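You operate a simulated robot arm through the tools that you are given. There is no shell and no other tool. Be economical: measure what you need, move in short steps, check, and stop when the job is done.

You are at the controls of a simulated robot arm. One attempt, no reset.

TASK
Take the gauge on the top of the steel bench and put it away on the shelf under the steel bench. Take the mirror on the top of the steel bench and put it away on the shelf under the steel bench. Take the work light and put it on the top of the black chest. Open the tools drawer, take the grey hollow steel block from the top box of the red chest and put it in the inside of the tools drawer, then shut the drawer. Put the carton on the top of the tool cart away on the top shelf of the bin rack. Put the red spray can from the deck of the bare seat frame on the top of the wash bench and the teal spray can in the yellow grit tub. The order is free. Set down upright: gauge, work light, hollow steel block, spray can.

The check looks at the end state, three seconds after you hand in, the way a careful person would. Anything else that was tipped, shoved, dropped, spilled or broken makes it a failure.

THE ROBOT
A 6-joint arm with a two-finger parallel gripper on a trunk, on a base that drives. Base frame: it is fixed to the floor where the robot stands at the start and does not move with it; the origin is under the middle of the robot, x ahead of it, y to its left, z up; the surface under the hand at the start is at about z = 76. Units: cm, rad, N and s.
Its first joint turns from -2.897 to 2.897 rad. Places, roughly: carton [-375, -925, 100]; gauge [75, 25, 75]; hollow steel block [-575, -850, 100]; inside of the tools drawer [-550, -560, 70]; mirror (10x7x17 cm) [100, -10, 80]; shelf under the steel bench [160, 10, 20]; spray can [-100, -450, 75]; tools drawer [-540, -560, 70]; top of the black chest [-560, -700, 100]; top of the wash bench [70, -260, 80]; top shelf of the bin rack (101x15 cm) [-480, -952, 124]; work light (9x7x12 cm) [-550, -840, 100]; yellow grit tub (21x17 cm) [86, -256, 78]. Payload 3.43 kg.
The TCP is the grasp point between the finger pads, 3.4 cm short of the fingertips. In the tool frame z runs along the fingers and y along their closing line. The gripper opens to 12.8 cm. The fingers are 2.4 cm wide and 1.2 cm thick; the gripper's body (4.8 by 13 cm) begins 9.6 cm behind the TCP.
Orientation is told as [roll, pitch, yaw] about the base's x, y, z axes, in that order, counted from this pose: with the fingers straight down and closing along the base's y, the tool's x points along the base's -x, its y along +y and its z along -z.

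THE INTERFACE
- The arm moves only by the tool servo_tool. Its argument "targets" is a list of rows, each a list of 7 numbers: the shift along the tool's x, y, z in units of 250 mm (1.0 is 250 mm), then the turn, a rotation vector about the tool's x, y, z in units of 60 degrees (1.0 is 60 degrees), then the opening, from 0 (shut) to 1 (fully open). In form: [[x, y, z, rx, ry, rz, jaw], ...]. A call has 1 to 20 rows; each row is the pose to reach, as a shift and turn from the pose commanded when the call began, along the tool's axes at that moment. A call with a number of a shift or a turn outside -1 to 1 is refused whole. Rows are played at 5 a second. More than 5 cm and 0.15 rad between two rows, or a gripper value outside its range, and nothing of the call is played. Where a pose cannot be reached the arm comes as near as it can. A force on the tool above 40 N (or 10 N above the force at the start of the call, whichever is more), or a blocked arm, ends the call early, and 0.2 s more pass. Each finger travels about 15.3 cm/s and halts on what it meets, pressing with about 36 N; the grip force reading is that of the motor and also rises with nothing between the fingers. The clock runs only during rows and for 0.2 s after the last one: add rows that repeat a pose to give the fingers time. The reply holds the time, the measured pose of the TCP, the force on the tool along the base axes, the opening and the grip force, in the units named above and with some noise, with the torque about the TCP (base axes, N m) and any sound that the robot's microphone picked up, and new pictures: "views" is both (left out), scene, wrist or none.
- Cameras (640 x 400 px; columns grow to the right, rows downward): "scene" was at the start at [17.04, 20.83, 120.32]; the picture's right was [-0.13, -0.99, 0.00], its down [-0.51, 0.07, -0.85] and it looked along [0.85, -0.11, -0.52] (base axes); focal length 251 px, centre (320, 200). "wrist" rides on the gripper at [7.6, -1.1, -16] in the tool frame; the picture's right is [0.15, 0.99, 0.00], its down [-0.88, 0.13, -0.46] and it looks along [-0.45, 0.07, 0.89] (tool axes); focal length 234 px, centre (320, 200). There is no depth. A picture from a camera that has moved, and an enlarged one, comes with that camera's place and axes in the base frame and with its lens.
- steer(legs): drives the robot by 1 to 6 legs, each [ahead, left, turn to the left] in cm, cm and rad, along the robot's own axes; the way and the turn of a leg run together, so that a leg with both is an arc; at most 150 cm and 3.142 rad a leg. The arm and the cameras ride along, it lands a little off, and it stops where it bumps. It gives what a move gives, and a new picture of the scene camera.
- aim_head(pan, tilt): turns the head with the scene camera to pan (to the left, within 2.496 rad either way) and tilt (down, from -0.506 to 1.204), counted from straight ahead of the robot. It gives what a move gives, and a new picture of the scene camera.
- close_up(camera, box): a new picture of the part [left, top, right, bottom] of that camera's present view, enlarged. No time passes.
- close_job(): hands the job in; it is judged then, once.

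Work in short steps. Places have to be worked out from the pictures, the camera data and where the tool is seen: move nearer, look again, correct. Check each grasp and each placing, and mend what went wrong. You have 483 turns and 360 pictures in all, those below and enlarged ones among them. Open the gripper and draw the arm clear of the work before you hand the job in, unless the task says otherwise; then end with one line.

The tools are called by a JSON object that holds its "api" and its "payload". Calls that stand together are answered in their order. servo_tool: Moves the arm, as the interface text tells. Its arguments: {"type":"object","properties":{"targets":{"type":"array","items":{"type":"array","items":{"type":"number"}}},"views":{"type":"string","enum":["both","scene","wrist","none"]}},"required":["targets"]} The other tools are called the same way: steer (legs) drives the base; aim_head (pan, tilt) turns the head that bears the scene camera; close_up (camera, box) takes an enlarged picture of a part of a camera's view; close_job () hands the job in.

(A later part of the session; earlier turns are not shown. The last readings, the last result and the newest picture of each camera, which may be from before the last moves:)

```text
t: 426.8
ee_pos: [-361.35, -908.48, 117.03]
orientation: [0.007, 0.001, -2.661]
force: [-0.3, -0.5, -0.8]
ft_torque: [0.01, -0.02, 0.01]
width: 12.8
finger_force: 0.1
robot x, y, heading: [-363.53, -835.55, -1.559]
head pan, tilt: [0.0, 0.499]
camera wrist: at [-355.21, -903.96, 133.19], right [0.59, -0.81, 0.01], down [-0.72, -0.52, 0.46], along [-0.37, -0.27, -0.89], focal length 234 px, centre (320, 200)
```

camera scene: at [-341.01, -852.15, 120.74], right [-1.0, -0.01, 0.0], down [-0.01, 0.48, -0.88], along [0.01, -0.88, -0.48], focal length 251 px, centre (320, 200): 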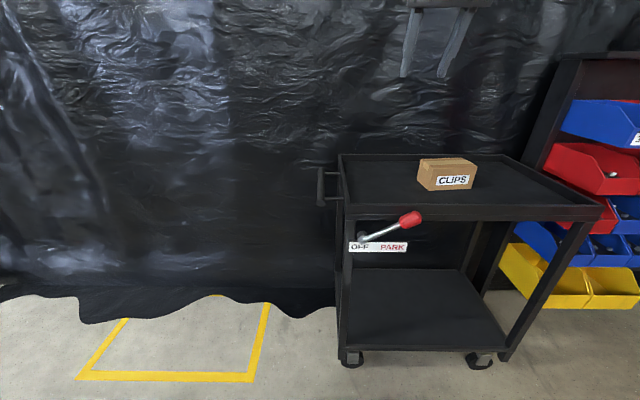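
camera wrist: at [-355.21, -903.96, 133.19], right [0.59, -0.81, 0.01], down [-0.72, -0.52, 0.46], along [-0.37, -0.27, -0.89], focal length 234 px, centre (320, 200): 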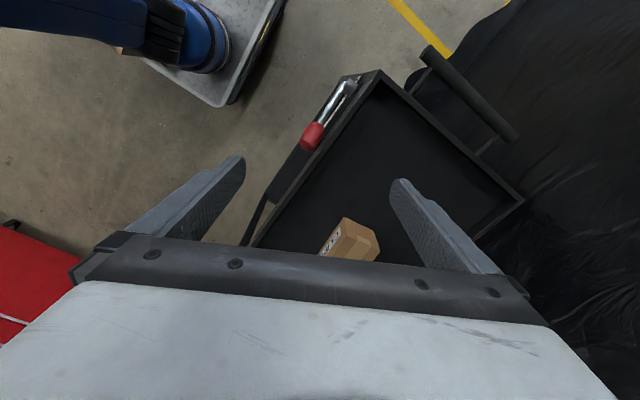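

I refine: carton centre ≈(-381,-928.6), yaw ≈10°. I move over it with the matching yaw, descending a bit.

{"api": "servo_tool", "payload": {"targets": [[-0.1, 0.04, 0.12, 0, 0, 0.14, 1], [-0.22, 0.08, 0.24, 0, 0, 0.28, 1], [-0.36, 0.12, 0.36, 0, 0, 0.29, 1], [-0.5, 0.17, 0.44, 0, 0, 0.29, 1], [-0.64, 0.21, 0.48, 0, 0, 0.29, 1], [-0.8, 0.26, 0.48, 0, 0, 0.29, 1], [-0.95, 0.31, 0.48, 0, 0, 0.29, 1], [-1.0, 0.33, 0.48, 0, 0, 0.29, 1], [-1.0, 0.33, 0.48, 0, 0, 0.29, 1]], "views": "both"}}

```text
t: 428.8
ee_pos: [-379.69, -927.31, 105.44]
orientation: [0.002, 0.002, -2.965]
force: [0.5, -0.1, -1.1]
ft_torque: [-0.01, -0.02, -0.02]
width: 12.82
finger_force: 0.0
robot x, y, heading: [-363.43, -835.12, -1.554]
head pan, tilt: [0.0, 0.499]
camera scene: at [-341.02, -852.15, 120.74], right [-1.0, -0.01, 0.0], down [-0.01, 0.48, -0.88], along [0.01, -0.88, -0.48], focal length 251 px, centre (320, 200)
camera wrist: at [-372.48, -924.87, 121.53], right [0.32, -0.95, 0.0], down [-0.84, -0.28, 0.45], along [-0.43, -0.15, -0.89], focal length 234 px, centre (320, 200)
```

scene: 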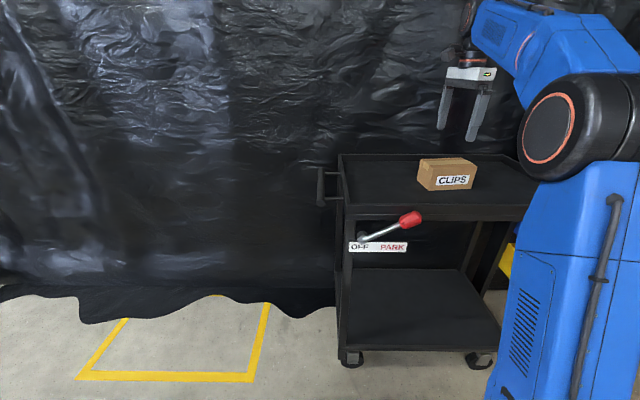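
wrist: 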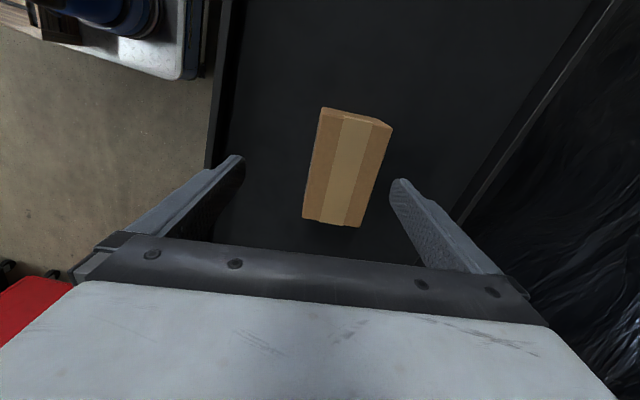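

Aligned in yaw; the carton is ~14×7 cm, centre (-381.7,-930.6). I shift and descend.

{"api": "servo_tool", "payload": {"targets": [[-0.05, 0.05, 0.08, 0, 0, 0, 0.95], [-0.1, 0.105, 0.2, 0, 0, 0, 0.95], [-0.1, 0.105, 0.32, 0, 0, 0, 0.95], [-0.1, 0.105, 0.32, 0, 0, 0, 0.95]], "views": "wrist"}}

```text
t: 429.8
ee_pos: [-381.61, -930.21, 97.31]
orientation: [0.002, 0.001, -2.966]
force: [-0.4, 0.6, 0.1]
ft_torque: [0.0, 0.02, -0.01]
width: 12.17
finger_force: 0.0
robot x, y, heading: [-363.62, -835.04, -1.556]
head pan, tilt: [0.0, 0.499]
camera wrist: at [-374.4, -927.73, 113.35], right [0.32, -0.95, 0.0], down [-0.84, -0.28, 0.45], along [-0.43, -0.15, -0.89], focal length 234 px, centre (320, 200)
```

wrist: 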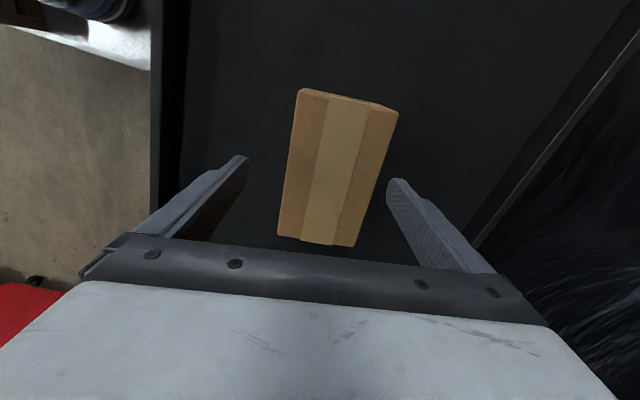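

Centred. I descend to z≈91 and close.

{"api": "servo_tool", "payload": {"targets": [[0, 0, 0.12, 0, 0, 0, 0.95], [0, 0, 0.25, 0, 0, 0, 0.95], [0, 0, 0.25, 0, 0, 0, 0.7], [0, 0, 0.25, 0, 0, 0, 0.45], [0, 0, 0.25, 0, 0, 0, 0.4], [0, 0, 0.25, 0, 0, 0, 0.4], [0, 0, 0.25, 0, 0, 0, 0.4]], "views": "wrist"}}

```text
t: 431.4
ee_pos: [-381.75, -930.26, 90.84]
orientation: [0.001, 0.002, -2.963]
force: [0.1, 0.8, 0.2]
ft_torque: [0.1, 0.02, -0.07]
width: 8.96
finger_force: 36.0
robot x, y, heading: [-363.27, -835.35, -1.561]
head pan, tilt: [0.0, 0.499]
camera wrist: at [-374.37, -927.81, 107.02], right [0.32, -0.95, 0.0], down [-0.84, -0.28, 0.45], along [-0.43, -0.15, -0.89], focal length 234 px, centre (320, 200)
```

wrist: 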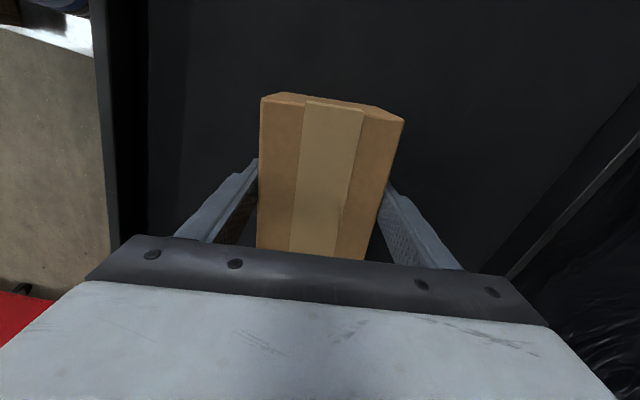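

Gripped (9.0 cm). I lift, rotate it by 80° and set it down with its long side pointing along y for a tilted regrasp.

{"api": "servo_tool", "payload": {"targets": [[0, 0, -0.08, 0, 0, 0, 0.4], [0, 0, -0.22, 0, 0, 0, 0.4], [0, 0, -0.36, 0, 0, 0, 0.4], [0.05, -0.04, -0.4, 0, 0, -0.14, 0.4], [0.1, -0.08, -0.4, 0, 0, -0.28, 0.4], [0.15, -0.12, -0.4, 0, 0, -0.42, 0.4], [0.2, -0.16, -0.4, 0, 0, -0.56, 0.4], [0.24, -0.2, -0.4, 0, 0, -0.7, 0.4], [0.28, -0.24, -0.4, 0, 0, -0.84, 0.4], [0.32, -0.28, -0.4, 0, 0, -0.98, 0.4]], "views": "none"}}

{"api": "servo_tool", "payload": {"targets": [[0, 0, 0, 0, 0, -0.14, 0.4], [0, 0, 0, 0, 0, -0.28, 0.4], [0, 0, 0, 0, 0, -0.35, 0.4], [0, 0, 0, 0, 0, -0.35, 0.4]], "views": "both"}}

```text
t: 433.6
ee_pos: [-375.1, -922.08, 100.99]
orientation: [0.002, 0.001, -1.935]
force: [-0.3, -0.1, -3.5]
ft_torque: [0.07, -0.03, 0.03]
width: 8.97
finger_force: 35.4
robot x, y, heading: [-363.39, -835.69, -1.559]
head pan, tilt: [0.0, 0.499]
```

```text
t: 434.6
ee_pos: [-374.98, -922.1, 101.23]
orientation: [0.001, 0.0, -1.572]
force: [0.6, 0.3, -3.5]
ft_torque: [0.04, -0.02, 0.03]
width: 9.0
finger_force: 35.9
robot x, y, heading: [-363.53, -835.3, -1.554]
head pan, tilt: [0.0, 0.499]
camera scene: at [-341.02, -852.16, 120.74], right [-1.0, -0.01, 0.0], down [-0.01, 0.48, -0.88], along [0.01, -0.88, -0.48], focal length 251 px, centre (320, 200)
camera wrist: at [-376.14, -914.56, 117.13], right [0.99, 0.15, 0.0], down [0.13, -0.88, 0.46], along [0.07, -0.45, -0.89], focal length 234 px, centre (320, 200)
```

scene: 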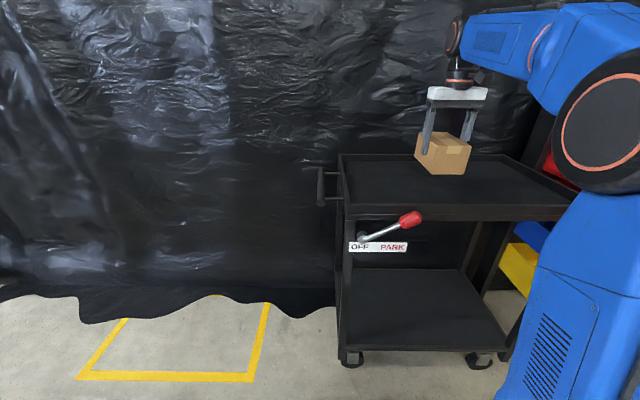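
wrist: 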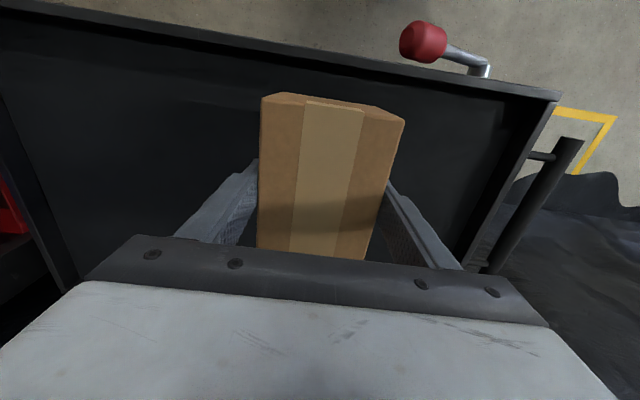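

I lower it to the tray and release.

{"api": "servo_tool", "payload": {"targets": [[0, 0, 0.15, 0, 0, 0, 0.4], [0, 0, 0.3, 0, 0, 0, 0.4], [0, 0, 0.38, 0, 0, 0, 0.4], [0, 0, 0.4, 0, 0, 0, 0.4], [0, 0, 0.412, 0, 0, 0, 0.4], [0, 0, 0.412, 0, 0, 0, 0.4]], "views": "none"}}

{"api": "servo_tool", "payload": {"targets": [[0, 0, 0, 0, 0, 0, 0.7], [0, 0, 0, 0, 0, 0, 0.9], [0, 0, 0, 0, 0, 0, 0.9], [0, 0, -0.1, 0, 0, 0, 0.9], [0, 0, -0.25, 0, 0, 0, 0.9], [0, 0, -0.4, 0, 0, 0, 0.9], [0.12, 0, -0.5, 0, 0, 0, 0.9], [0.25, 0, -0.6, 0, 0, 0, 0.9]], "views": "both"}}

```text
t: 436.0
ee_pos: [-375.1, -922.3, 91.05]
orientation: [0.001, -0.004, -1.574]
force: [-4.1, -11.1, 24.9]
ft_torque: [0.41, 0.86, 0.34]
width: 8.99
finger_force: 35.8
robot x, y, heading: [-363.14, -835.14, -1.557]
head pan, tilt: [0.0, 0.499]
```

```text
t: 437.8
ee_pos: [-374.8, -915.84, 105.81]
orientation: [0.003, 0.002, -1.571]
force: [-0.2, -0.7, -0.6]
ft_torque: [0.02, 0.0, 0.0]
width: 11.54
finger_force: 0.0
robot x, y, heading: [-363.34, -835.36, -1.554]
head pan, tilt: [0.0, 0.499]
camera scene: at [-341.02, -852.2, 120.74], right [-1.0, -0.01, 0.0], down [-0.01, 0.48, -0.88], along [0.01, -0.88, -0.48], focal length 251 px, centre (320, 200)
camera wrist: at [-375.95, -908.25, 121.75], right [0.99, 0.15, 0.0], down [0.13, -0.88, 0.46], along [0.07, -0.45, -0.89], focal length 234 px, centre (320, 200)
```

scene: 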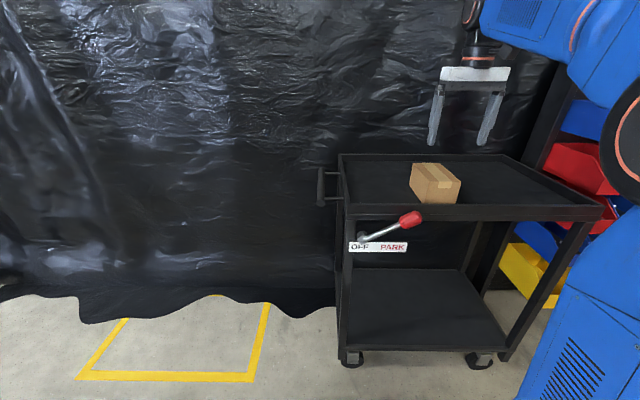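
wrist: 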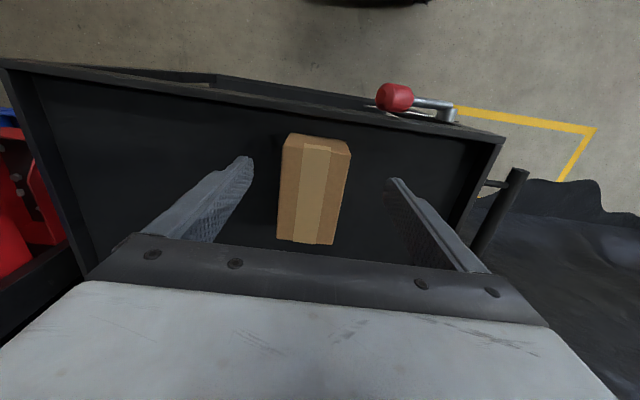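

Set down neatly; the cart did not move. I back up 14 cm and tilt the tool to 60° for a low frontal grasp.

{"api": "steer", "payload": {"legs": [[-14, 0, 0]]}}

{"api": "servo_tool", "payload": {"targets": [[0, 0, 0, 0, -0.14, 0, 0.9], [0, 0, 0, 0, -0.28, 0, 0.9], [0, 0, 0, 0, -0.42, 0, 0.9], [0, 0, 0, 0, -0.56, 0, 0.9], [0, 0, 0, 0, -0.7, 0, 0.9], [0, 0, 0, 0, -0.84, 0, 0.9], [0, 0, 0, 0, -0.98, 0, 0.9], [0, 0, 0, 0, -0.98, 0, 0.9]], "views": "both"}}

```text
t: 439.1
ee_pos: [-374.61, -901.73, 105.73]
orientation: [0.003, -0.002, -1.569]
force: [0.4, -0.7, 0.9]
ft_torque: [0.05, -0.06, -0.03]
width: 11.56
finger_force: 0.0
robot x, y, heading: [-363.67, -821.37, -1.561]
head pan, tilt: [0.0, 0.499]
camera scene: at [-341.18, -837.92, 120.74], right [-1.0, -0.02, 0.0], down [-0.01, 0.48, -0.88], along [0.01, -0.88, -0.48], focal length 251 px, centre (320, 200)
```

scene: 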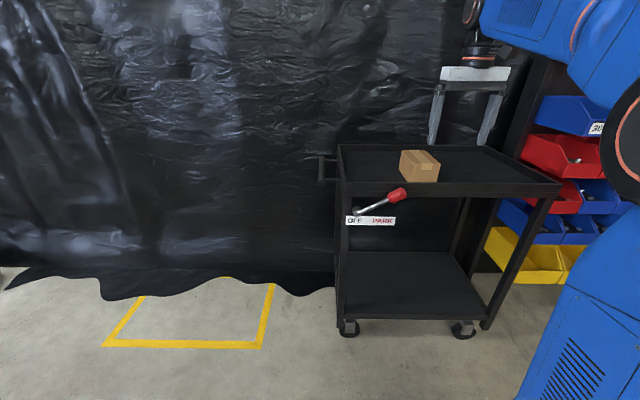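

```text
t: 440.9
ee_pos: [-374.75, -901.61, 105.83]
orientation: [0.005, -1.028, -1.572]
force: [0.8, -1.0, -0.5]
ft_torque: [0.02, -0.01, 0.0]
width: 11.51
finger_force: 0.0
robot x, y, heading: [-363.89, -821.44, -1.558]
head pan, tilt: [0.0, 0.499]
camera scene: at [-341.17, -837.92, 120.74], right [-1.0, -0.02, 0.0], down [-0.01, 0.48, -0.88], along [0.01, -0.88, -0.48], focal length 251 px, centre (320, 200)
camera wrist: at [-376.01, -884.02, 107.6], right [0.99, 0.08, -0.12], down [0.13, -0.06, 0.99], along [0.07, -0.99, -0.07], focal length 234 px, centre (320, 200)
```

scene: 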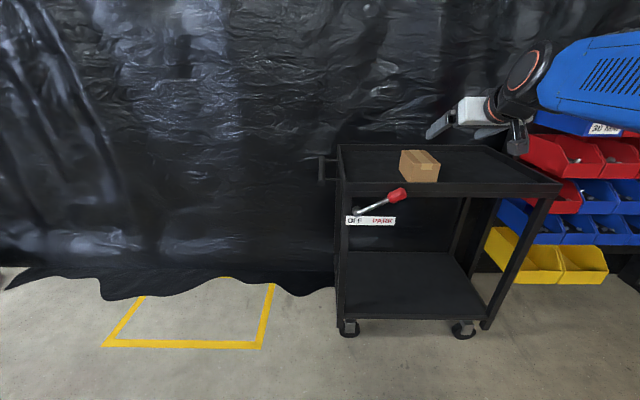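
wrist: 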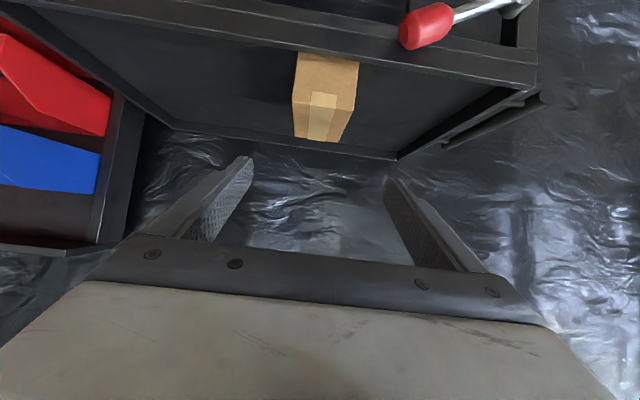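

The camera would come close to the tray lip at 60°, so I use 45° instead.

{"api": "servo_tool", "payload": {"targets": [[0, 0, 0, 0, 0.12, 0, 0.9], [0, 0, 0, 0, 0.232, 0, 0.9], [0, 0, 0, 0, 0.232, 0, 0.9]], "views": "none"}}

{"api": "servo_tool", "payload": {"targets": [[0, 0, 0.15, 0, 0, 0, 0.9], [-0.05, -0.005, 0.3, 0, 0, 0, 0.9], [-0.1, -0.01, 0.45, 0, 0, 0, 0.9], [-0.144, -0.014, 0.6, 0, 0, 0, 0.9], [-0.144, -0.014, 0.6, 0, 0, 0, 0.9]], "views": "both"}}

```text
t: 441.7
ee_pos: [-374.94, -901.64, 105.81]
orientation: [0.005, -0.783, -1.572]
force: [0.0, -1.0, -0.6]
ft_torque: [-0.02, 0.04, -0.01]
width: 11.5
finger_force: 0.0
robot x, y, heading: [-363.59, -821.38, -1.558]
head pan, tilt: [0.0, 0.499]
```

```text
t: 442.9
ee_pos: [-375.1, -914.75, 97.76]
orientation: [0.003, -0.782, -1.572]
force: [-0.3, -0.2, 0.4]
ft_torque: [0.0, 0.01, -0.01]
width: 11.5
finger_force: 0.0
robot x, y, heading: [-363.85, -820.52, -1.555]
head pan, tilt: [0.0, 0.499]
camera scene: at [-341.17, -837.91, 120.74], right [-1.0, -0.02, 0.0], down [-0.01, 0.48, -0.88], along [0.01, -0.88, -0.48], focal length 251 px, centre (320, 200)
camera wrist: at [-376.36, -898.16, 103.88], right [0.99, 0.11, -0.1], down [0.13, -0.3, 0.94], along [0.07, -0.95, -0.31], focal length 234 px, centre (320, 200)
```

scene: 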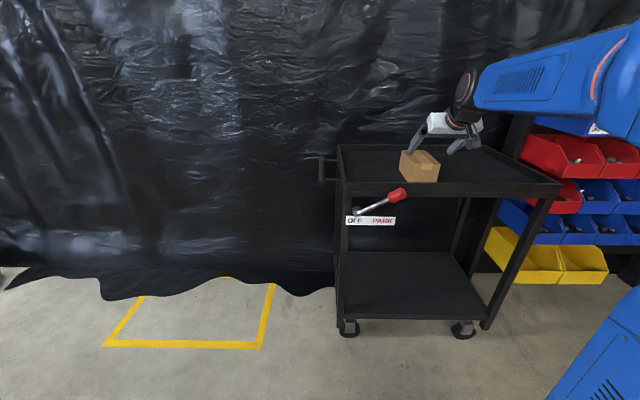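
wrist: 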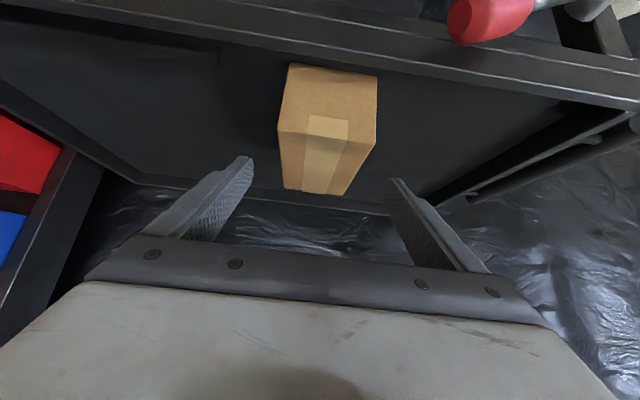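

I advance the last 10.5 cm and close.

{"api": "servo_tool", "payload": {"targets": [[0, 0, 0.14, 0, 0, 0, 0.9], [0, 0, 0.28, 0, 0, 0, 0.9], [0, 0, 0.42, 0, 0, 0, 0.9], [0, 0, 0.42, 0, 0, 0, 0.7], [0, 0, 0.42, 0, 0, 0, 0.45], [0, 0, 0.42, 0, 0, 0, 0.4], [0, 0, 0.42, 0, 0, 0, 0.4], [0, 0, 0.42, 0, 0, 0, 0.4]], "views": "both"}}

```text
t: 444.7
ee_pos: [-375.2, -922.31, 90.29]
orientation: [0.005, -0.785, -1.571]
force: [0.2, -0.7, 2.7]
ft_torque: [-0.42, -0.19, 0.06]
width: 8.95
finger_force: 35.6
robot x, y, heading: [-363.24, -821.14, -1.549]
head pan, tilt: [0.0, 0.499]
camera scene: at [-341.17, -837.92, 120.74], right [-1.0, -0.02, 0.0], down [-0.01, 0.48, -0.88], along [0.01, -0.88, -0.48], focal length 251 px, centre (320, 200)
camera wrist: at [-376.41, -905.62, 96.24], right [0.99, 0.11, -0.1], down [0.13, -0.3, 0.94], along [0.07, -0.95, -0.31], focal length 234 px, centre (320, 200)
```

scene: 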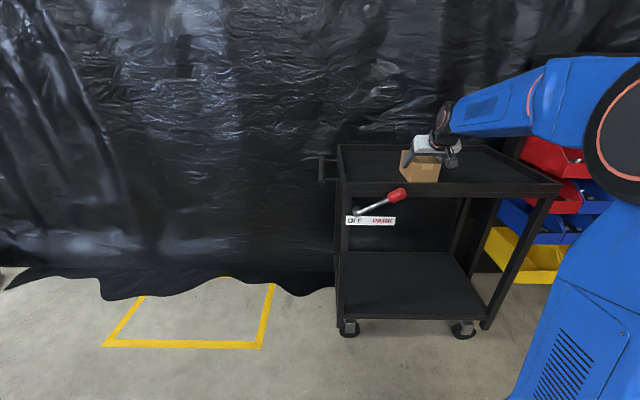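
wrist: 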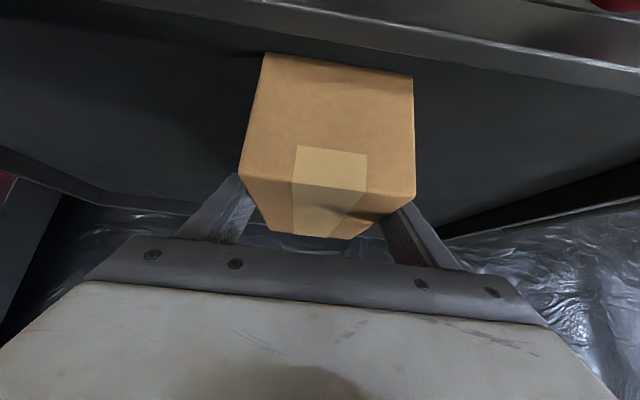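

Gripped. I lift 30 cm.

{"api": "servo_tool", "payload": {"targets": [[-0.05, 0, -0.05, 0, 0, 0, 0.4], [-0.17, 0, -0.17, 0, 0, 0, 0.4], [-0.3, 0, -0.3, 0, 0, 0, 0.4], [-0.43, 0, -0.43, 0, 0, 0, 0.4], [-0.56, 0, -0.56, 0, 0, 0, 0.4], [-0.69, 0, -0.69, 0, 0, 0, 0.4], [-0.82, 0, -0.82, 0, 0, 0, 0.4], [-0.85, 0, -0.85, 0, 0, 0, 0.4]], "views": "wrist"}}

{"api": "aim_head", "payload": {"pan": -0.6, "tilt": 0.2}}

```text
t: 446.5
ee_pos: [-374.7, -922.15, 120.48]
orientation: [0.004, -0.785, -1.571]
force: [-0.5, 0.2, -3.7]
ft_torque: [0.07, -0.01, -0.02]
width: 9.0
finger_force: 36.5
robot x, y, heading: [-363.43, -821.07, -1.556]
head pan, tilt: [0.0, 0.499]
camera wrist: at [-375.83, -905.59, 126.46], right [0.99, 0.11, -0.1], down [0.13, -0.3, 0.94], along [0.07, -0.95, -0.31], focal length 234 px, centre (320, 200)
```

wrist: 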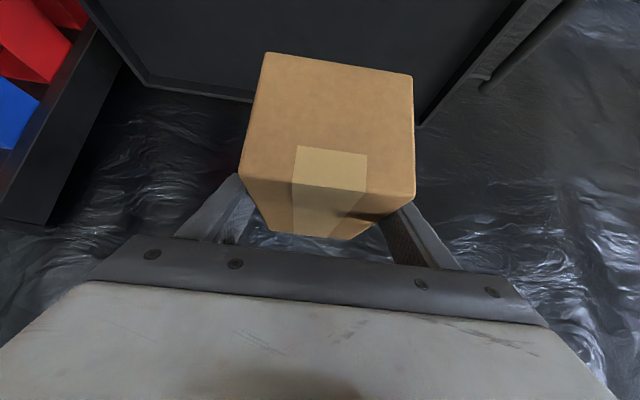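

```text
t: 447.5
ee_pos: [-374.66, -922.31, 120.31]
orientation: [0.001, -0.785, -1.571]
force: [-0.6, -1.2, -3.5]
ft_torque: [0.06, 0.01, 0.02]
width: 8.98
finger_force: 36.0
robot x, y, heading: [-363.55, -821.03, -1.554]
head pan, tilt: [-0.6, 0.201]
camera scene: at [-346.46, -836.62, 123.51], right [-0.83, 0.55, 0.0], down [0.11, 0.17, -0.98], along [-0.54, -0.82, -0.2], focal length 251 px, centre (320, 200)
```

scene: 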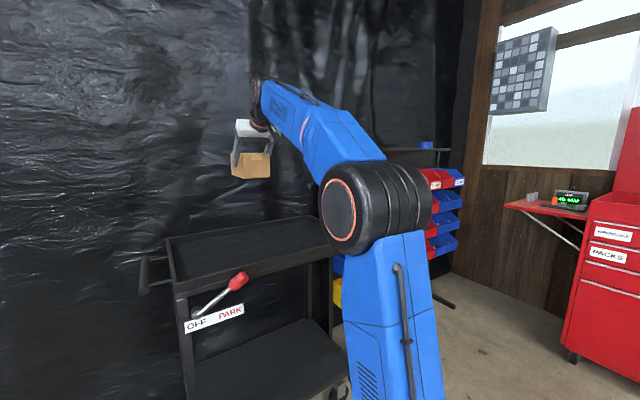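

I retract the carton 14 cm, then strafe right toward the rack and look at its top shelf.

{"api": "servo_tool", "payload": {"targets": [[0.13, 0, -0.13, 0, 0, 0, 0.4], [0.26, 0, -0.26, 0, 0, 0, 0.4], [0.39, 0, -0.39, 0, 0, 0, 0.4]], "views": "none"}}

{"api": "steer", "payload": {"legs": [[0, -92, 0]]}}

{"api": "aim_head", "payload": {"pan": -0.1, "tilt": 0.25}}

```text
t: 448.3
ee_pos: [-375.0, -908.7, 120.54]
orientation: [0.004, -0.784, -1.572]
force: [-0.6, -0.6, -4.3]
ft_torque: [0.04, 0.01, -0.01]
width: 8.96
finger_force: 35.5
robot x, y, heading: [-363.42, -821.14, -1.556]
head pan, tilt: [-0.6, 0.201]
```

```text
t: 453.2
ee_pos: [-465.68, -911.13, 120.77]
orientation: [0.004, -0.784, -1.554]
force: [0.5, -0.6, -4.0]
ft_torque: [0.03, -0.03, 0.01]
width: 8.98
finger_force: 36.3
robot x, y, heading: [-455.46, -823.63, -1.534]
head pan, tilt: [-0.6, 0.201]
camera scene: at [-438.31, -838.65, 123.51], right [-0.84, 0.54, 0.0], down [0.11, 0.17, -0.98], along [-0.53, -0.83, -0.2], focal length 251 px, centre (320, 200)
```

scene: 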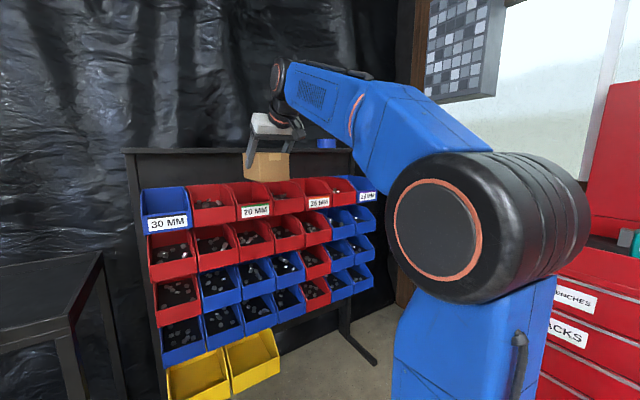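

```text
t: 454.1
ee_pos: [-465.71, -911.08, 120.68]
orientation: [0.002, -0.784, -1.556]
force: [-0.4, 0.8, -3.0]
ft_torque: [0.04, -0.03, -0.01]
width: 8.98
finger_force: 36.5
robot x, y, heading: [-455.18, -823.67, -1.539]
head pan, tilt: [-0.099, 0.25]
camera scene: at [-433.93, -840.11, 123.06], right [-1.0, 0.07, 0.0], down [0.02, 0.25, -0.97], along [-0.06, -0.97, -0.25], focal length 251 px, centre (320, 200)
```

scene: 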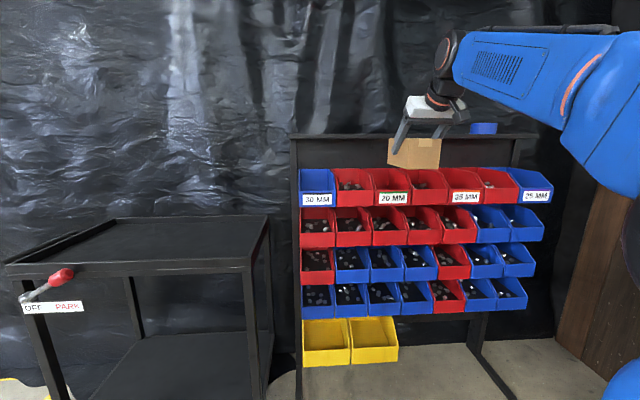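

The rack's top board (z≈123–124) is free between x≈-430 and -510. I test whether the arm can raise the carton to z≈132 at this tilt.

{"api": "servo_tool", "payload": {"targets": [[-0.1, 0, -0.1, 0, 0, 0, 0.4], [-0.2, 0, -0.2, 0, 0, 0, 0.4], [-0.3, 0, -0.3, 0, 0, 0, 0.4], [-0.33, 0, -0.33, 0, 0, 0, 0.4], [-0.33, 0, -0.33, 0, 0, 0, 0.4]], "views": "none"}}

```text
t: 455.3
ee_pos: [-465.92, -911.07, 132.43]
orientation: [0.003, -0.784, -1.556]
force: [-0.2, 1.1, -3.1]
ft_torque: [0.03, -0.02, -0.02]
width: 8.97
finger_force: 35.6
robot x, y, heading: [-455.64, -823.76, -1.536]
head pan, tilt: [-0.099, 0.25]
```

Reachable. I fix the heading and drive forward 33 cm so the carton comes over the shelf.

{"api": "steer", "payload": {"legs": [[0, 0, -0.033], [32, 0, 0]]}}

{"api": "close_up", "payload": {"camera": "wrist", "box": [0, 0, 640, 260]}}

```text
t: 457.8
ee_pos: [-468.62, -942.91, 132.38]
orientation: [0.003, -0.785, -1.587]
force: [-1.0, 0.6, -2.9]
ft_torque: [0.07, 0.0, 0.01]
width: 8.97
finger_force: 35.8
robot x, y, heading: [-455.99, -855.69, -1.569]
head pan, tilt: [-0.099, 0.25]
camera scene: at [-434.43, -872.94, 123.06], right [-1.0, 0.1, 0.0], down [0.02, 0.25, -0.97], along [-0.09, -0.96, -0.25], focal length 251 px, centre (320, 200)
```

scene: 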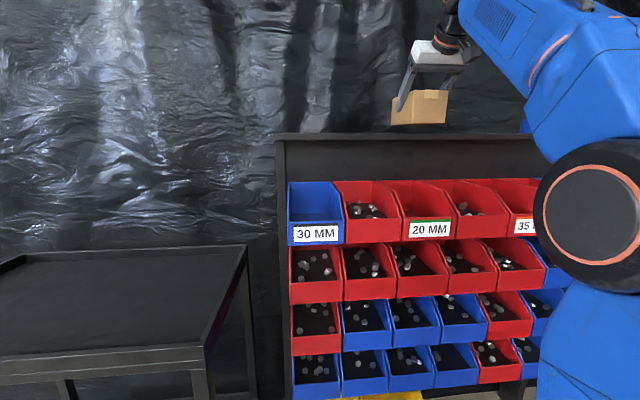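

```text
1.00 times, centred on (320, 130) of wrist (not enlarged: the box is as wide or as high as the picture)
camera zoom: at [-469.51, -926.25, 138.42], right [0.99, 0.09, -0.1], down [0.12, -0.3, 0.94], along [0.06, -0.95, -0.31], focal length 234 px, centre (320, 270)
```

zoom: 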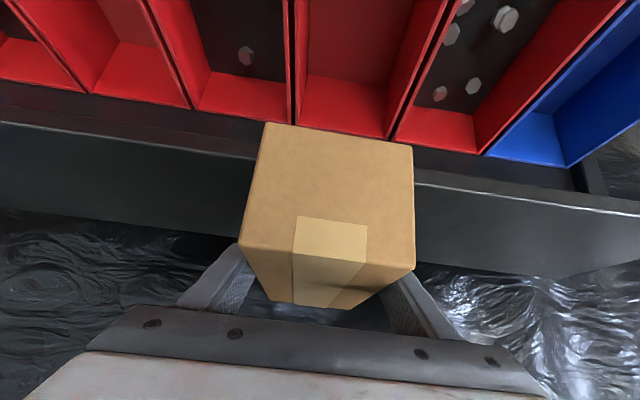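

Shelf spans y≈-943…-959. I move the carton forward 8 cm to be centred at y≈-951, then lower gently.

{"api": "servo_tool", "payload": {"targets": [[-0.1, 0, 0.1, 0, 0, 0, 0.4], [-0.2, 0, 0.2, 0, 0, 0, 0.4], [-0.228, 0, 0.228, 0, 0, 0, 0.4], [-0.228, 0, 0.228, 0, 0, 0, 0.4]], "views": "both"}}

```text
t: 458.8
ee_pos: [-468.68, -951.1, 132.25]
orientation: [0.002, -0.785, -1.588]
force: [-0.1, -0.5, -3.9]
ft_torque: [0.07, 0.0, -0.02]
width: 8.99
finger_force: 35.8
robot x, y, heading: [-455.61, -855.73, -1.57]
head pan, tilt: [-0.099, 0.25]
camera scene: at [-434.43, -872.94, 123.05], right [-1.0, 0.1, 0.0], down [0.02, 0.25, -0.97], along [-0.09, -0.96, -0.25], focal length 251 px, centre (320, 200)
camera wrist: at [-469.51, -934.42, 138.31], right [0.99, 0.09, -0.1], down [0.12, -0.3, 0.94], along [0.06, -0.95, -0.31], focal length 234 px, centre (320, 200)
```

scene: 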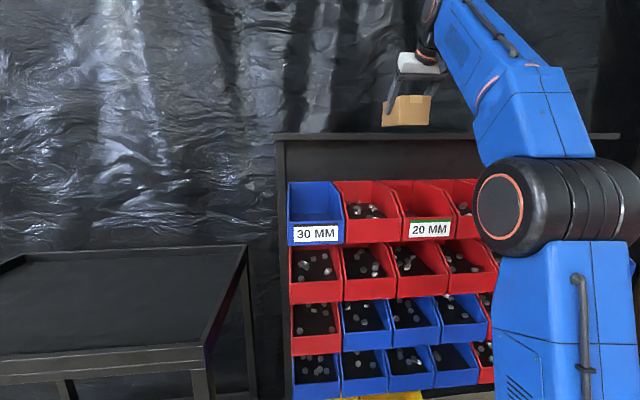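
wrist: 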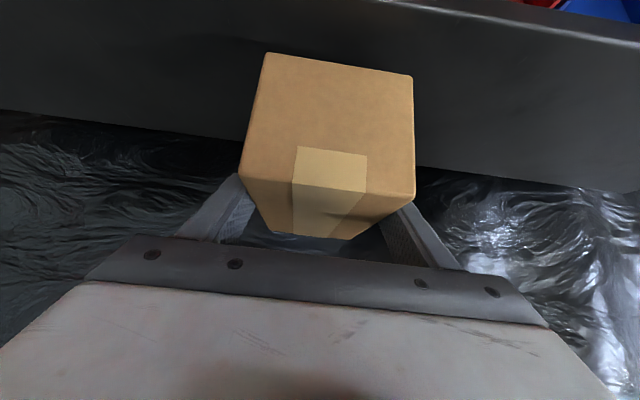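

I check the elbow's clearance to the bins before lowering.

{"api": "aim_head", "payload": {"pan": -0.5, "tilt": 0.5}}

```text
t: 459.7
ee_pos: [-468.56, -951.0, 132.34]
orientation: [0.004, -0.783, -1.586]
force: [-0.3, -0.2, -3.1]
ft_torque: [0.07, 0.02, 0.01]
width: 9.01
finger_force: 35.8
robot x, y, heading: [-455.66, -855.56, -1.567]
head pan, tilt: [-0.499, 0.499]
camera scene: at [-437.86, -871.65, 120.75], right [-0.88, 0.48, 0.0], down [0.23, 0.42, -0.88], along [-0.42, -0.77, -0.48], focal length 251 px, centre (320, 200)
```

scene: 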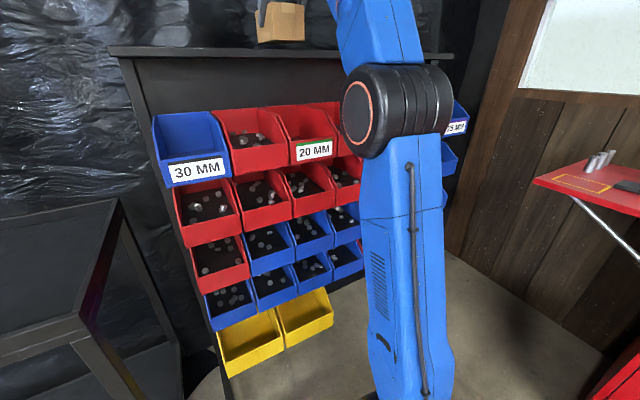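

The elbow has a few cm to the bins. I lower slowly in small steps with contact sensing.

{"api": "servo_tool", "payload": {"targets": [[0.03, 0, 0.03, 0, 0, 0, 0.4], [0.06, 0, 0.06, 0, 0, 0, 0.4], [0.08, 0, 0.08, 0, 0, 0, 0.4], [0.095, 0, 0.095, 0, 0, 0, 0.4], [0.105, 0, 0.105, 0, 0, 0, 0.4], [0.115, 0, 0.115, 0, 0, 0, 0.4], [0.125, 0, 0.125, 0, 0, 0, 0.4], [0.135, 0, 0.135, 0, 0, 0, 0.4], [0.145, 0, 0.145, 0, 0, 0, 0.4]], "views": "both"}}

```text
t: 460.7
ee_pos: [-468.68, -950.69, 129.62]
orientation: [0.004, -0.799, -1.584]
force: [1.7, 2.9, 9.8]
ft_torque: [1.02, 0.58, -0.14]
width: 8.95
finger_force: 36.0
robot x, y, heading: [-455.83, -855.7, -1.571]
head pan, tilt: [-0.499, 0.499]
stopped in row 5: the force on the tool passed its limit at 62 N (the readings are from after the stop); the commanded pose is now the measured one
camera scene: at [-437.85, -871.59, 120.75], right [-0.88, 0.48, 0.0], down [0.23, 0.42, -0.88], along [-0.42, -0.77, -0.48], focal length 251 px, centre (320, 200)
camera wrist: at [-469.56, -933.96, 135.44], right [0.99, 0.09, -0.1], down [0.12, -0.29, 0.95], along [0.06, -0.95, -0.3], focal length 234 px, centre (320, 200)
```

scene: 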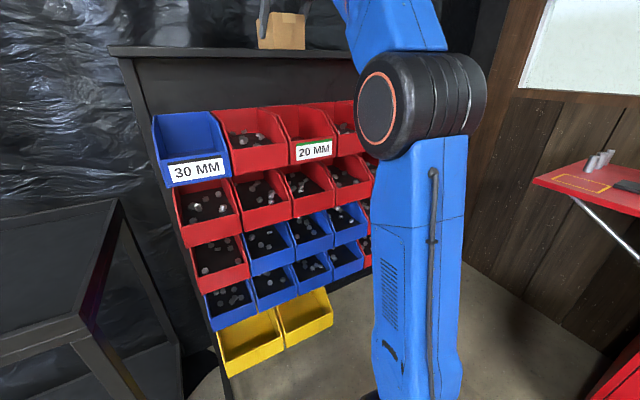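
wrist: 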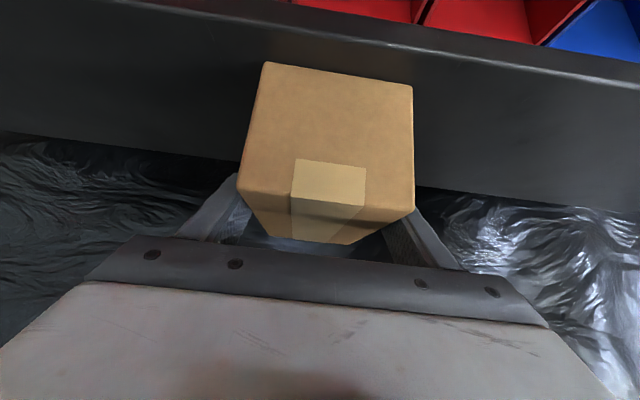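

The carton rests on the shelf. I release and withdraw along the tool axis.

{"api": "servo_tool", "payload": {"targets": [[0, 0, 0, 0, 0, 0, 0.75], [0, 0, 0, 0, 0, 0, 0.85], [0, 0, 0, 0, 0, 0, 0.85]], "views": "wrist"}}

{"api": "servo_tool", "payload": {"targets": [[0, 0, -0.08, 0, 0, 0, 0.85], [0, 0, -0.2, 0, 0, 0, 0.85], [0.08, 0, -0.34, 0, 0, 0, 0.85], [0.2, 0, -0.46, 0, 0, 0, 0.85], [0.32, 0, -0.58, 0, 0, 0, 0.85]], "views": "both"}}

```text
t: 461.5
ee_pos: [-468.65, -950.72, 129.46]
orientation: [0.004, -0.795, -1.585]
force: [-0.7, 0.5, -0.6]
ft_torque: [-0.01, -0.03, 0.04]
width: 10.89
finger_force: 0.1
robot x, y, heading: [-455.49, -855.56, -1.574]
head pan, tilt: [-0.499, 0.499]
camera wrist: at [-469.59, -934.1, 135.32], right [0.99, 0.09, -0.1], down [0.12, -0.29, 0.95], along [0.06, -0.95, -0.3], focal length 234 px, centre (320, 200)
```

wrist: 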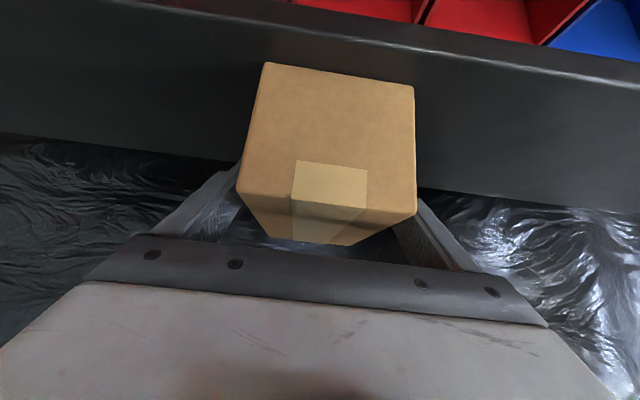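

```text
t: 462.7
ee_pos: [-468.35, -935.16, 133.74]
orientation: [0.004, -0.792, -1.586]
force: [-1.0, -1.9, -0.5]
ft_torque: [0.06, -0.01, 0.0]
width: 10.87
finger_force: 0.1
robot x, y, heading: [-455.61, -855.67, -1.57]
head pan, tilt: [-0.499, 0.499]
camera scene: at [-437.87, -871.69, 120.74], right [-0.88, 0.48, 0.0], down [0.23, 0.42, -0.88], along [-0.42, -0.77, -0.48], focal length 251 px, centre (320, 200)
camera wrist: at [-469.28, -918.47, 139.68], right [0.99, 0.09, -0.1], down [0.12, -0.3, 0.95], along [0.06, -0.95, -0.3], focal length 234 px, centre (320, 200)
```

scene: 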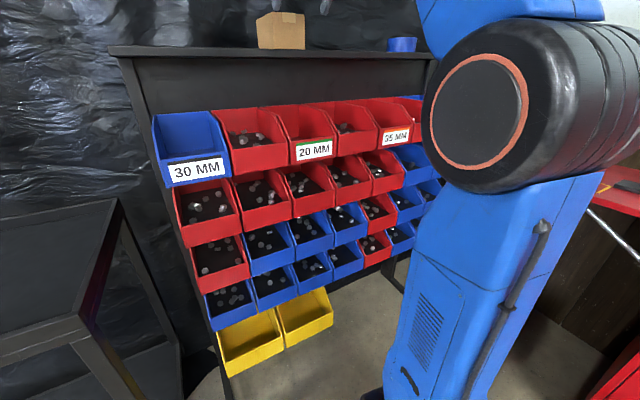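
wrist: 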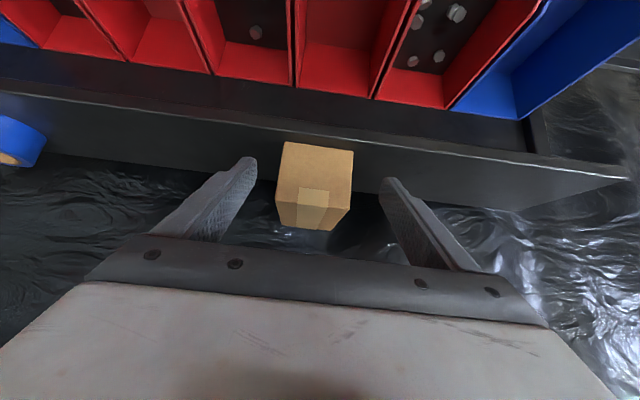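

The carton is on the shelf. I back off, move left, and turn to face the red chest.

{"api": "steer", "payload": {"legs": [[-34, 0, 0], [0, 35, 0], [0, 0, -1.571]]}}

{"api": "aim_head", "payload": {"pan": 0.0, "tilt": 0.35}}

```text
t: 470.6
ee_pos: [-500.1, -811.6, 133.91]
orientation: [0.003, -0.793, -3.117]
force: [-0.4, 0.3, -0.6]
ft_torque: [0.0, 0.0, -0.01]
width: 10.89
finger_force: 0.1
robot x, y, heading: [-420.3, -821.07, -3.099]
head pan, tilt: [-0.499, 0.499]
camera scene: at [-435.36, -839.39, 120.74], right [0.44, 0.9, 0.0], down [0.43, -0.21, -0.88], along [-0.79, 0.39, -0.48], focal length 251 px, centre (320, 200)
```

scene: 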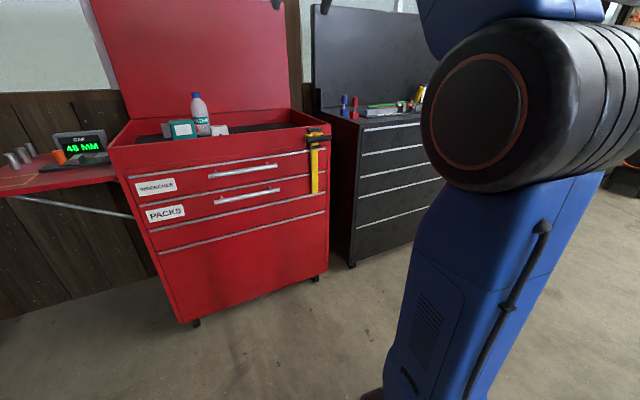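

```text
t: 471.6
ee_pos: [-500.05, -811.63, 133.85]
orientation: [0.003, -0.795, -3.115]
force: [-1.0, -0.8, 0.1]
ft_torque: [0.02, -0.02, -0.03]
width: 10.91
finger_force: 0.1
robot x, y, heading: [-420.37, -821.21, -3.1]
head pan, tilt: [0.0, 0.351]
camera scene: at [-436.5, -843.79, 122.11], right [-0.04, 1.0, 0.0], down [0.34, 0.01, -0.94], along [-0.94, -0.04, -0.34], focal length 251 px, centre (320, 200)
```

scene: 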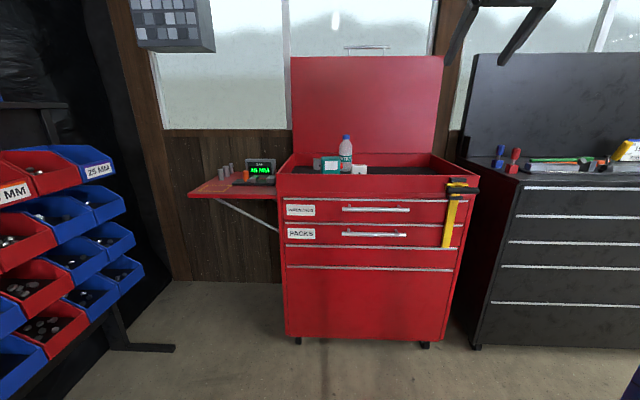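

I zoom on the red chest's top box and side shelf.

{"api": "close_up", "payload": {"camera": "scene", "box": [280, 120, 480, 220]}}

{"api": "close_up", "payload": {"camera": "wrist", "box": [160, 0, 480, 240]}}

```text
3.20 times, centred on (380, 170) of scene
camera zoom: at [-436.5, -843.79, 122.11], right [-0.04, 1.0, 0.0], down [0.34, 0.01, -0.94], along [-0.94, -0.04, -0.34], focal length 804 px, centre (128, 296)
```

zoom: 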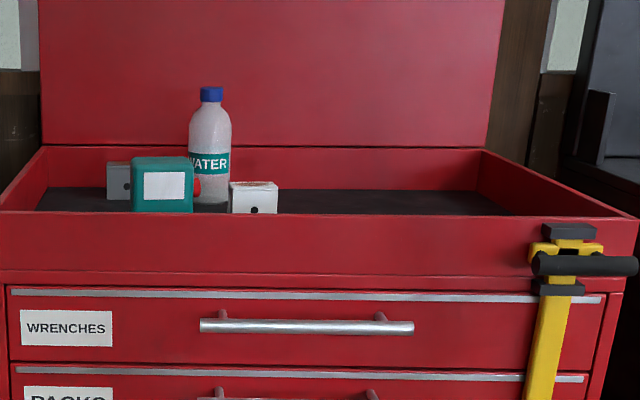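

```text
1.67 times, centred on (320, 120) of wrist
camera zoom: at [-483.41, -809.99, 139.75], right [0.13, -0.99, -0.1], down [-0.29, -0.14, 0.95], along [-0.95, -0.09, -0.3], focal length 390 px, centre (320, 333)
```

zoom: 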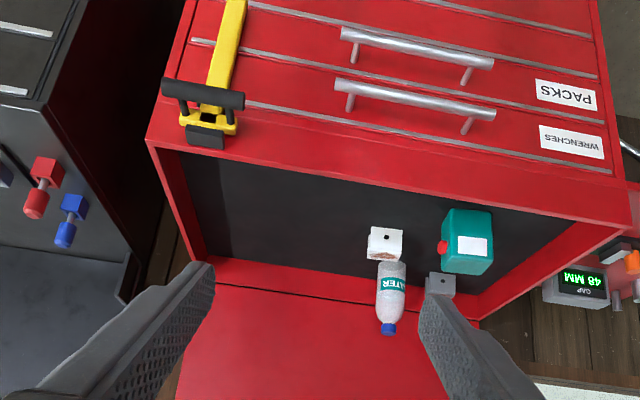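

In the top box: a teal unit with a white panel and red knob (work light), a white-ish block, a grey block behind the teal unit, and a water bottle. I move closer for a top view.

{"api": "steer", "payload": {"legs": [[0, 0, -0.04], [36, 18, 0]]}}

{"api": "servo_tool", "payload": {"targets": [[0, 0, 0, 0, 0.14, 0, 0.85], [0, 0, 0, 0, 0.28, 0, 0.85], [0, 0, 0, 0, 0.35, 0, 0.85], [0, 0, 0, 0, 0.35, 0, 0.85]], "views": "wrist"}}

```text
t: 474.4
ee_pos: [-535.37, -826.12, 133.97]
orientation: [0.004, -0.794, 3.127]
force: [0.4, 0.7, 0.2]
ft_torque: [-0.01, 0.0, -0.02]
width: 10.88
finger_force: 0.0
robot x, y, heading: [-456.15, -838.7, -3.137]
head pan, tilt: [0.0, 0.351]
camera scene: at [-473.16, -860.78, 122.11], right [0.0, 1.0, 0.0], down [0.34, 0.0, -0.94], along [-0.94, 0.0, -0.34], focal length 251 px, centre (320, 200)
```

scene: 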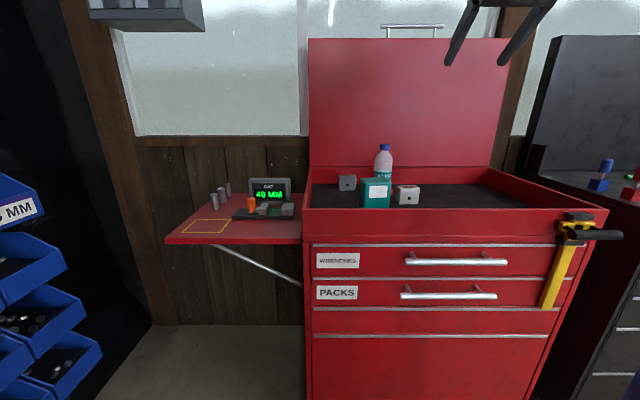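

```text
t: 475.4
ee_pos: [-535.03, -826.09, 132.9]
orientation: [0.002, -0.429, 3.127]
force: [0.3, -0.5, 1.0]
ft_torque: [0.0, 0.01, 0.02]
width: 10.89
finger_force: 0.0
out of reach, approached as far as the arm can: row 3, 4
robot x, y, heading: [-456.09, -838.97, -3.139]
head pan, tilt: [0.0, 0.351]
camera wrist: at [-521.53, -825.14, 144.39], right [0.12, -0.99, -0.06], down [-0.61, -0.12, 0.78], along [-0.78, -0.06, -0.62], focal length 234 px, centre (320, 200)
```

wrist: 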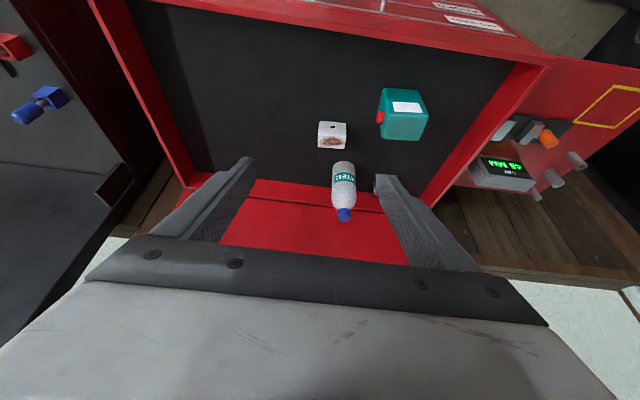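

{"api": "close_up", "payload": {"camera": "scene", "box": [300, 130, 460, 230]}}

{"api": "close_up", "payload": {"camera": "wrist", "box": [280, 60, 460, 200]}}

```text
4.00 times, centred on (380, 180) of scene
camera zoom: at [-473.15, -860.78, 122.11], right [0.0, 1.0, 0.0], down [0.34, 0.0, -0.94], along [-0.94, 0.0, -0.34], focal length 1005 px, centre (80, 280)
```

zoom: 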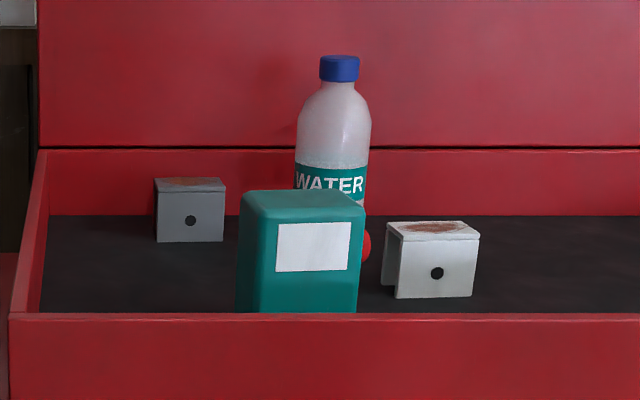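

```text
2.86 times, centred on (370, 130) of wrist
camera zoom: at [-521.53, -825.14, 144.39], right [0.12, -0.99, -0.06], down [-0.61, -0.12, 0.78], along [-0.78, -0.06, -0.62], focal length 669 px, centre (177, 400)
```

zoom: 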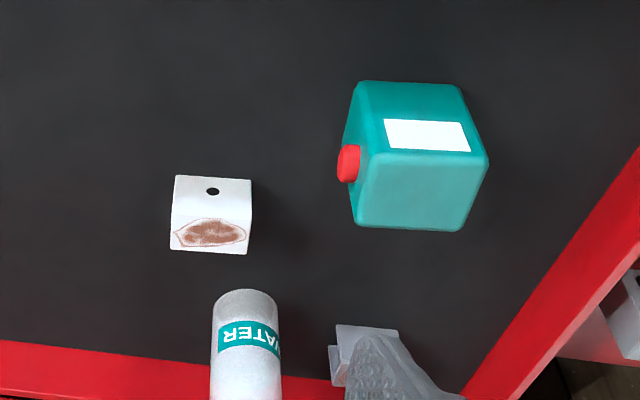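

The grey block is at the left back; the white one is a decoy. Box floor z≈90.8, work light at about x -545.5…-552.5, y -839.5…-848, top ≈102. I drive 12 forward, lower a bit and make the tool vertical.

{"api": "steer", "payload": {"legs": [[12, 0, 0]]}}

{"api": "servo_tool", "payload": {"targets": [[0.05, 0, 0.12, 0, 0.1, 0, 0.8], [0.1, 0, 0.24, 0, 0.2, 0, 0.8], [0.16, 0, 0.36, 0, 0.3, 0, 0.8], [0.22, 0, 0.48, 0, 0.4, 0, 0.8], [0.266, 0, 0.58, 0, 0.41, 0, 0.8], [0.266, 0, 0.58, 0, 0.41, 0, 0.8]], "views": "none"}}

{"api": "servo_tool", "payload": {"targets": [[0, 0, 0, 0, 0, 0.14, 0.8], [0, 0, 0, 0, 0, 0.28, 0.8], [0, 0, 0, 0, 0, 0.42, 0.8], [0, 0, 0, 0, 0, 0.56, 0.8], [0, 0, 0, 0, 0, 0.7, 0.8], [0, 0, 0, 0, 0, 0.84, 0.8], [0, 0, 0, 0, 0, 0.98, 0.8]], "views": "wrist"}}

```text
t: 476.7
ee_pos: [-547.25, -826.26, 132.96]
orientation: [0.003, -0.432, 3.128]
force: [0.3, -0.2, -1.0]
ft_torque: [0.05, 0.0, -0.01]
width: 10.85
finger_force: 0.1
robot x, y, heading: [-467.75, -838.17, -3.135]
head pan, tilt: [0.0, 0.351]
camera scene: at [-485.32, -860.85, 122.11], right [0.0, 1.0, 0.0], down [0.34, 0.0, -0.94], along [-0.94, 0.0, -0.34], focal length 251 px, centre (320, 200)
```

scene: 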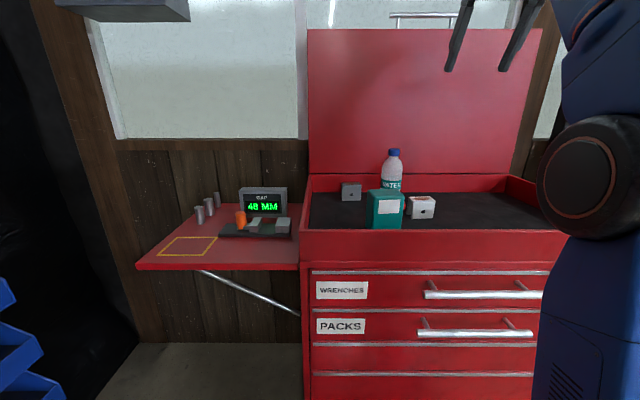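

```text
t: 478.1
ee_pos: [-547.34, -826.32, 116.5]
orientation: [0.0, -0.006, 3.13]
force: [-0.5, 0.3, -0.7]
ft_torque: [-0.02, 0.01, -0.01]
width: 10.24
finger_force: 0.1
out of reach, approached as far as the arm can: row 1, 2, 3, 4, 5, 6
robot x, y, heading: [-468.22, -838.52, -3.134]
head pan, tilt: [0.0, 0.351]
```

```text
t: 479.7
ee_pos: [-547.23, -826.2, 116.3]
orientation: [0.006, 0.002, 2.103]
force: [-0.2, -0.5, -1.2]
ft_torque: [-0.03, -0.01, 0.0]
width: 10.22
finger_force: 0.0
robot x, y, heading: [-468.16, -838.65, -3.137]
head pan, tilt: [0.0, 0.351]
camera wrist: at [-542.37, -832.1, 132.39], right [-0.78, -0.63, 0.0], down [-0.56, 0.69, 0.46], along [-0.29, 0.35, -0.89], focal length 234 px, centre (320, 200)
```

wrist: 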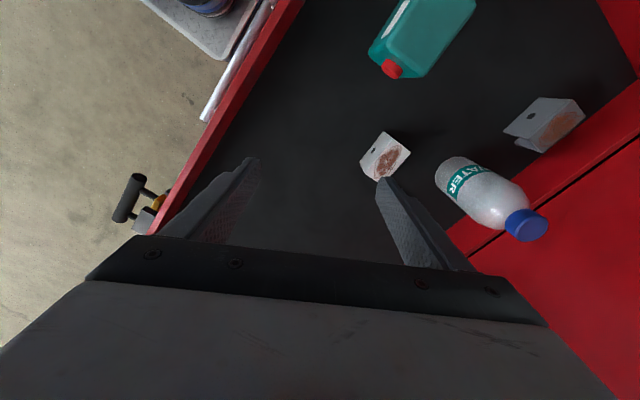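

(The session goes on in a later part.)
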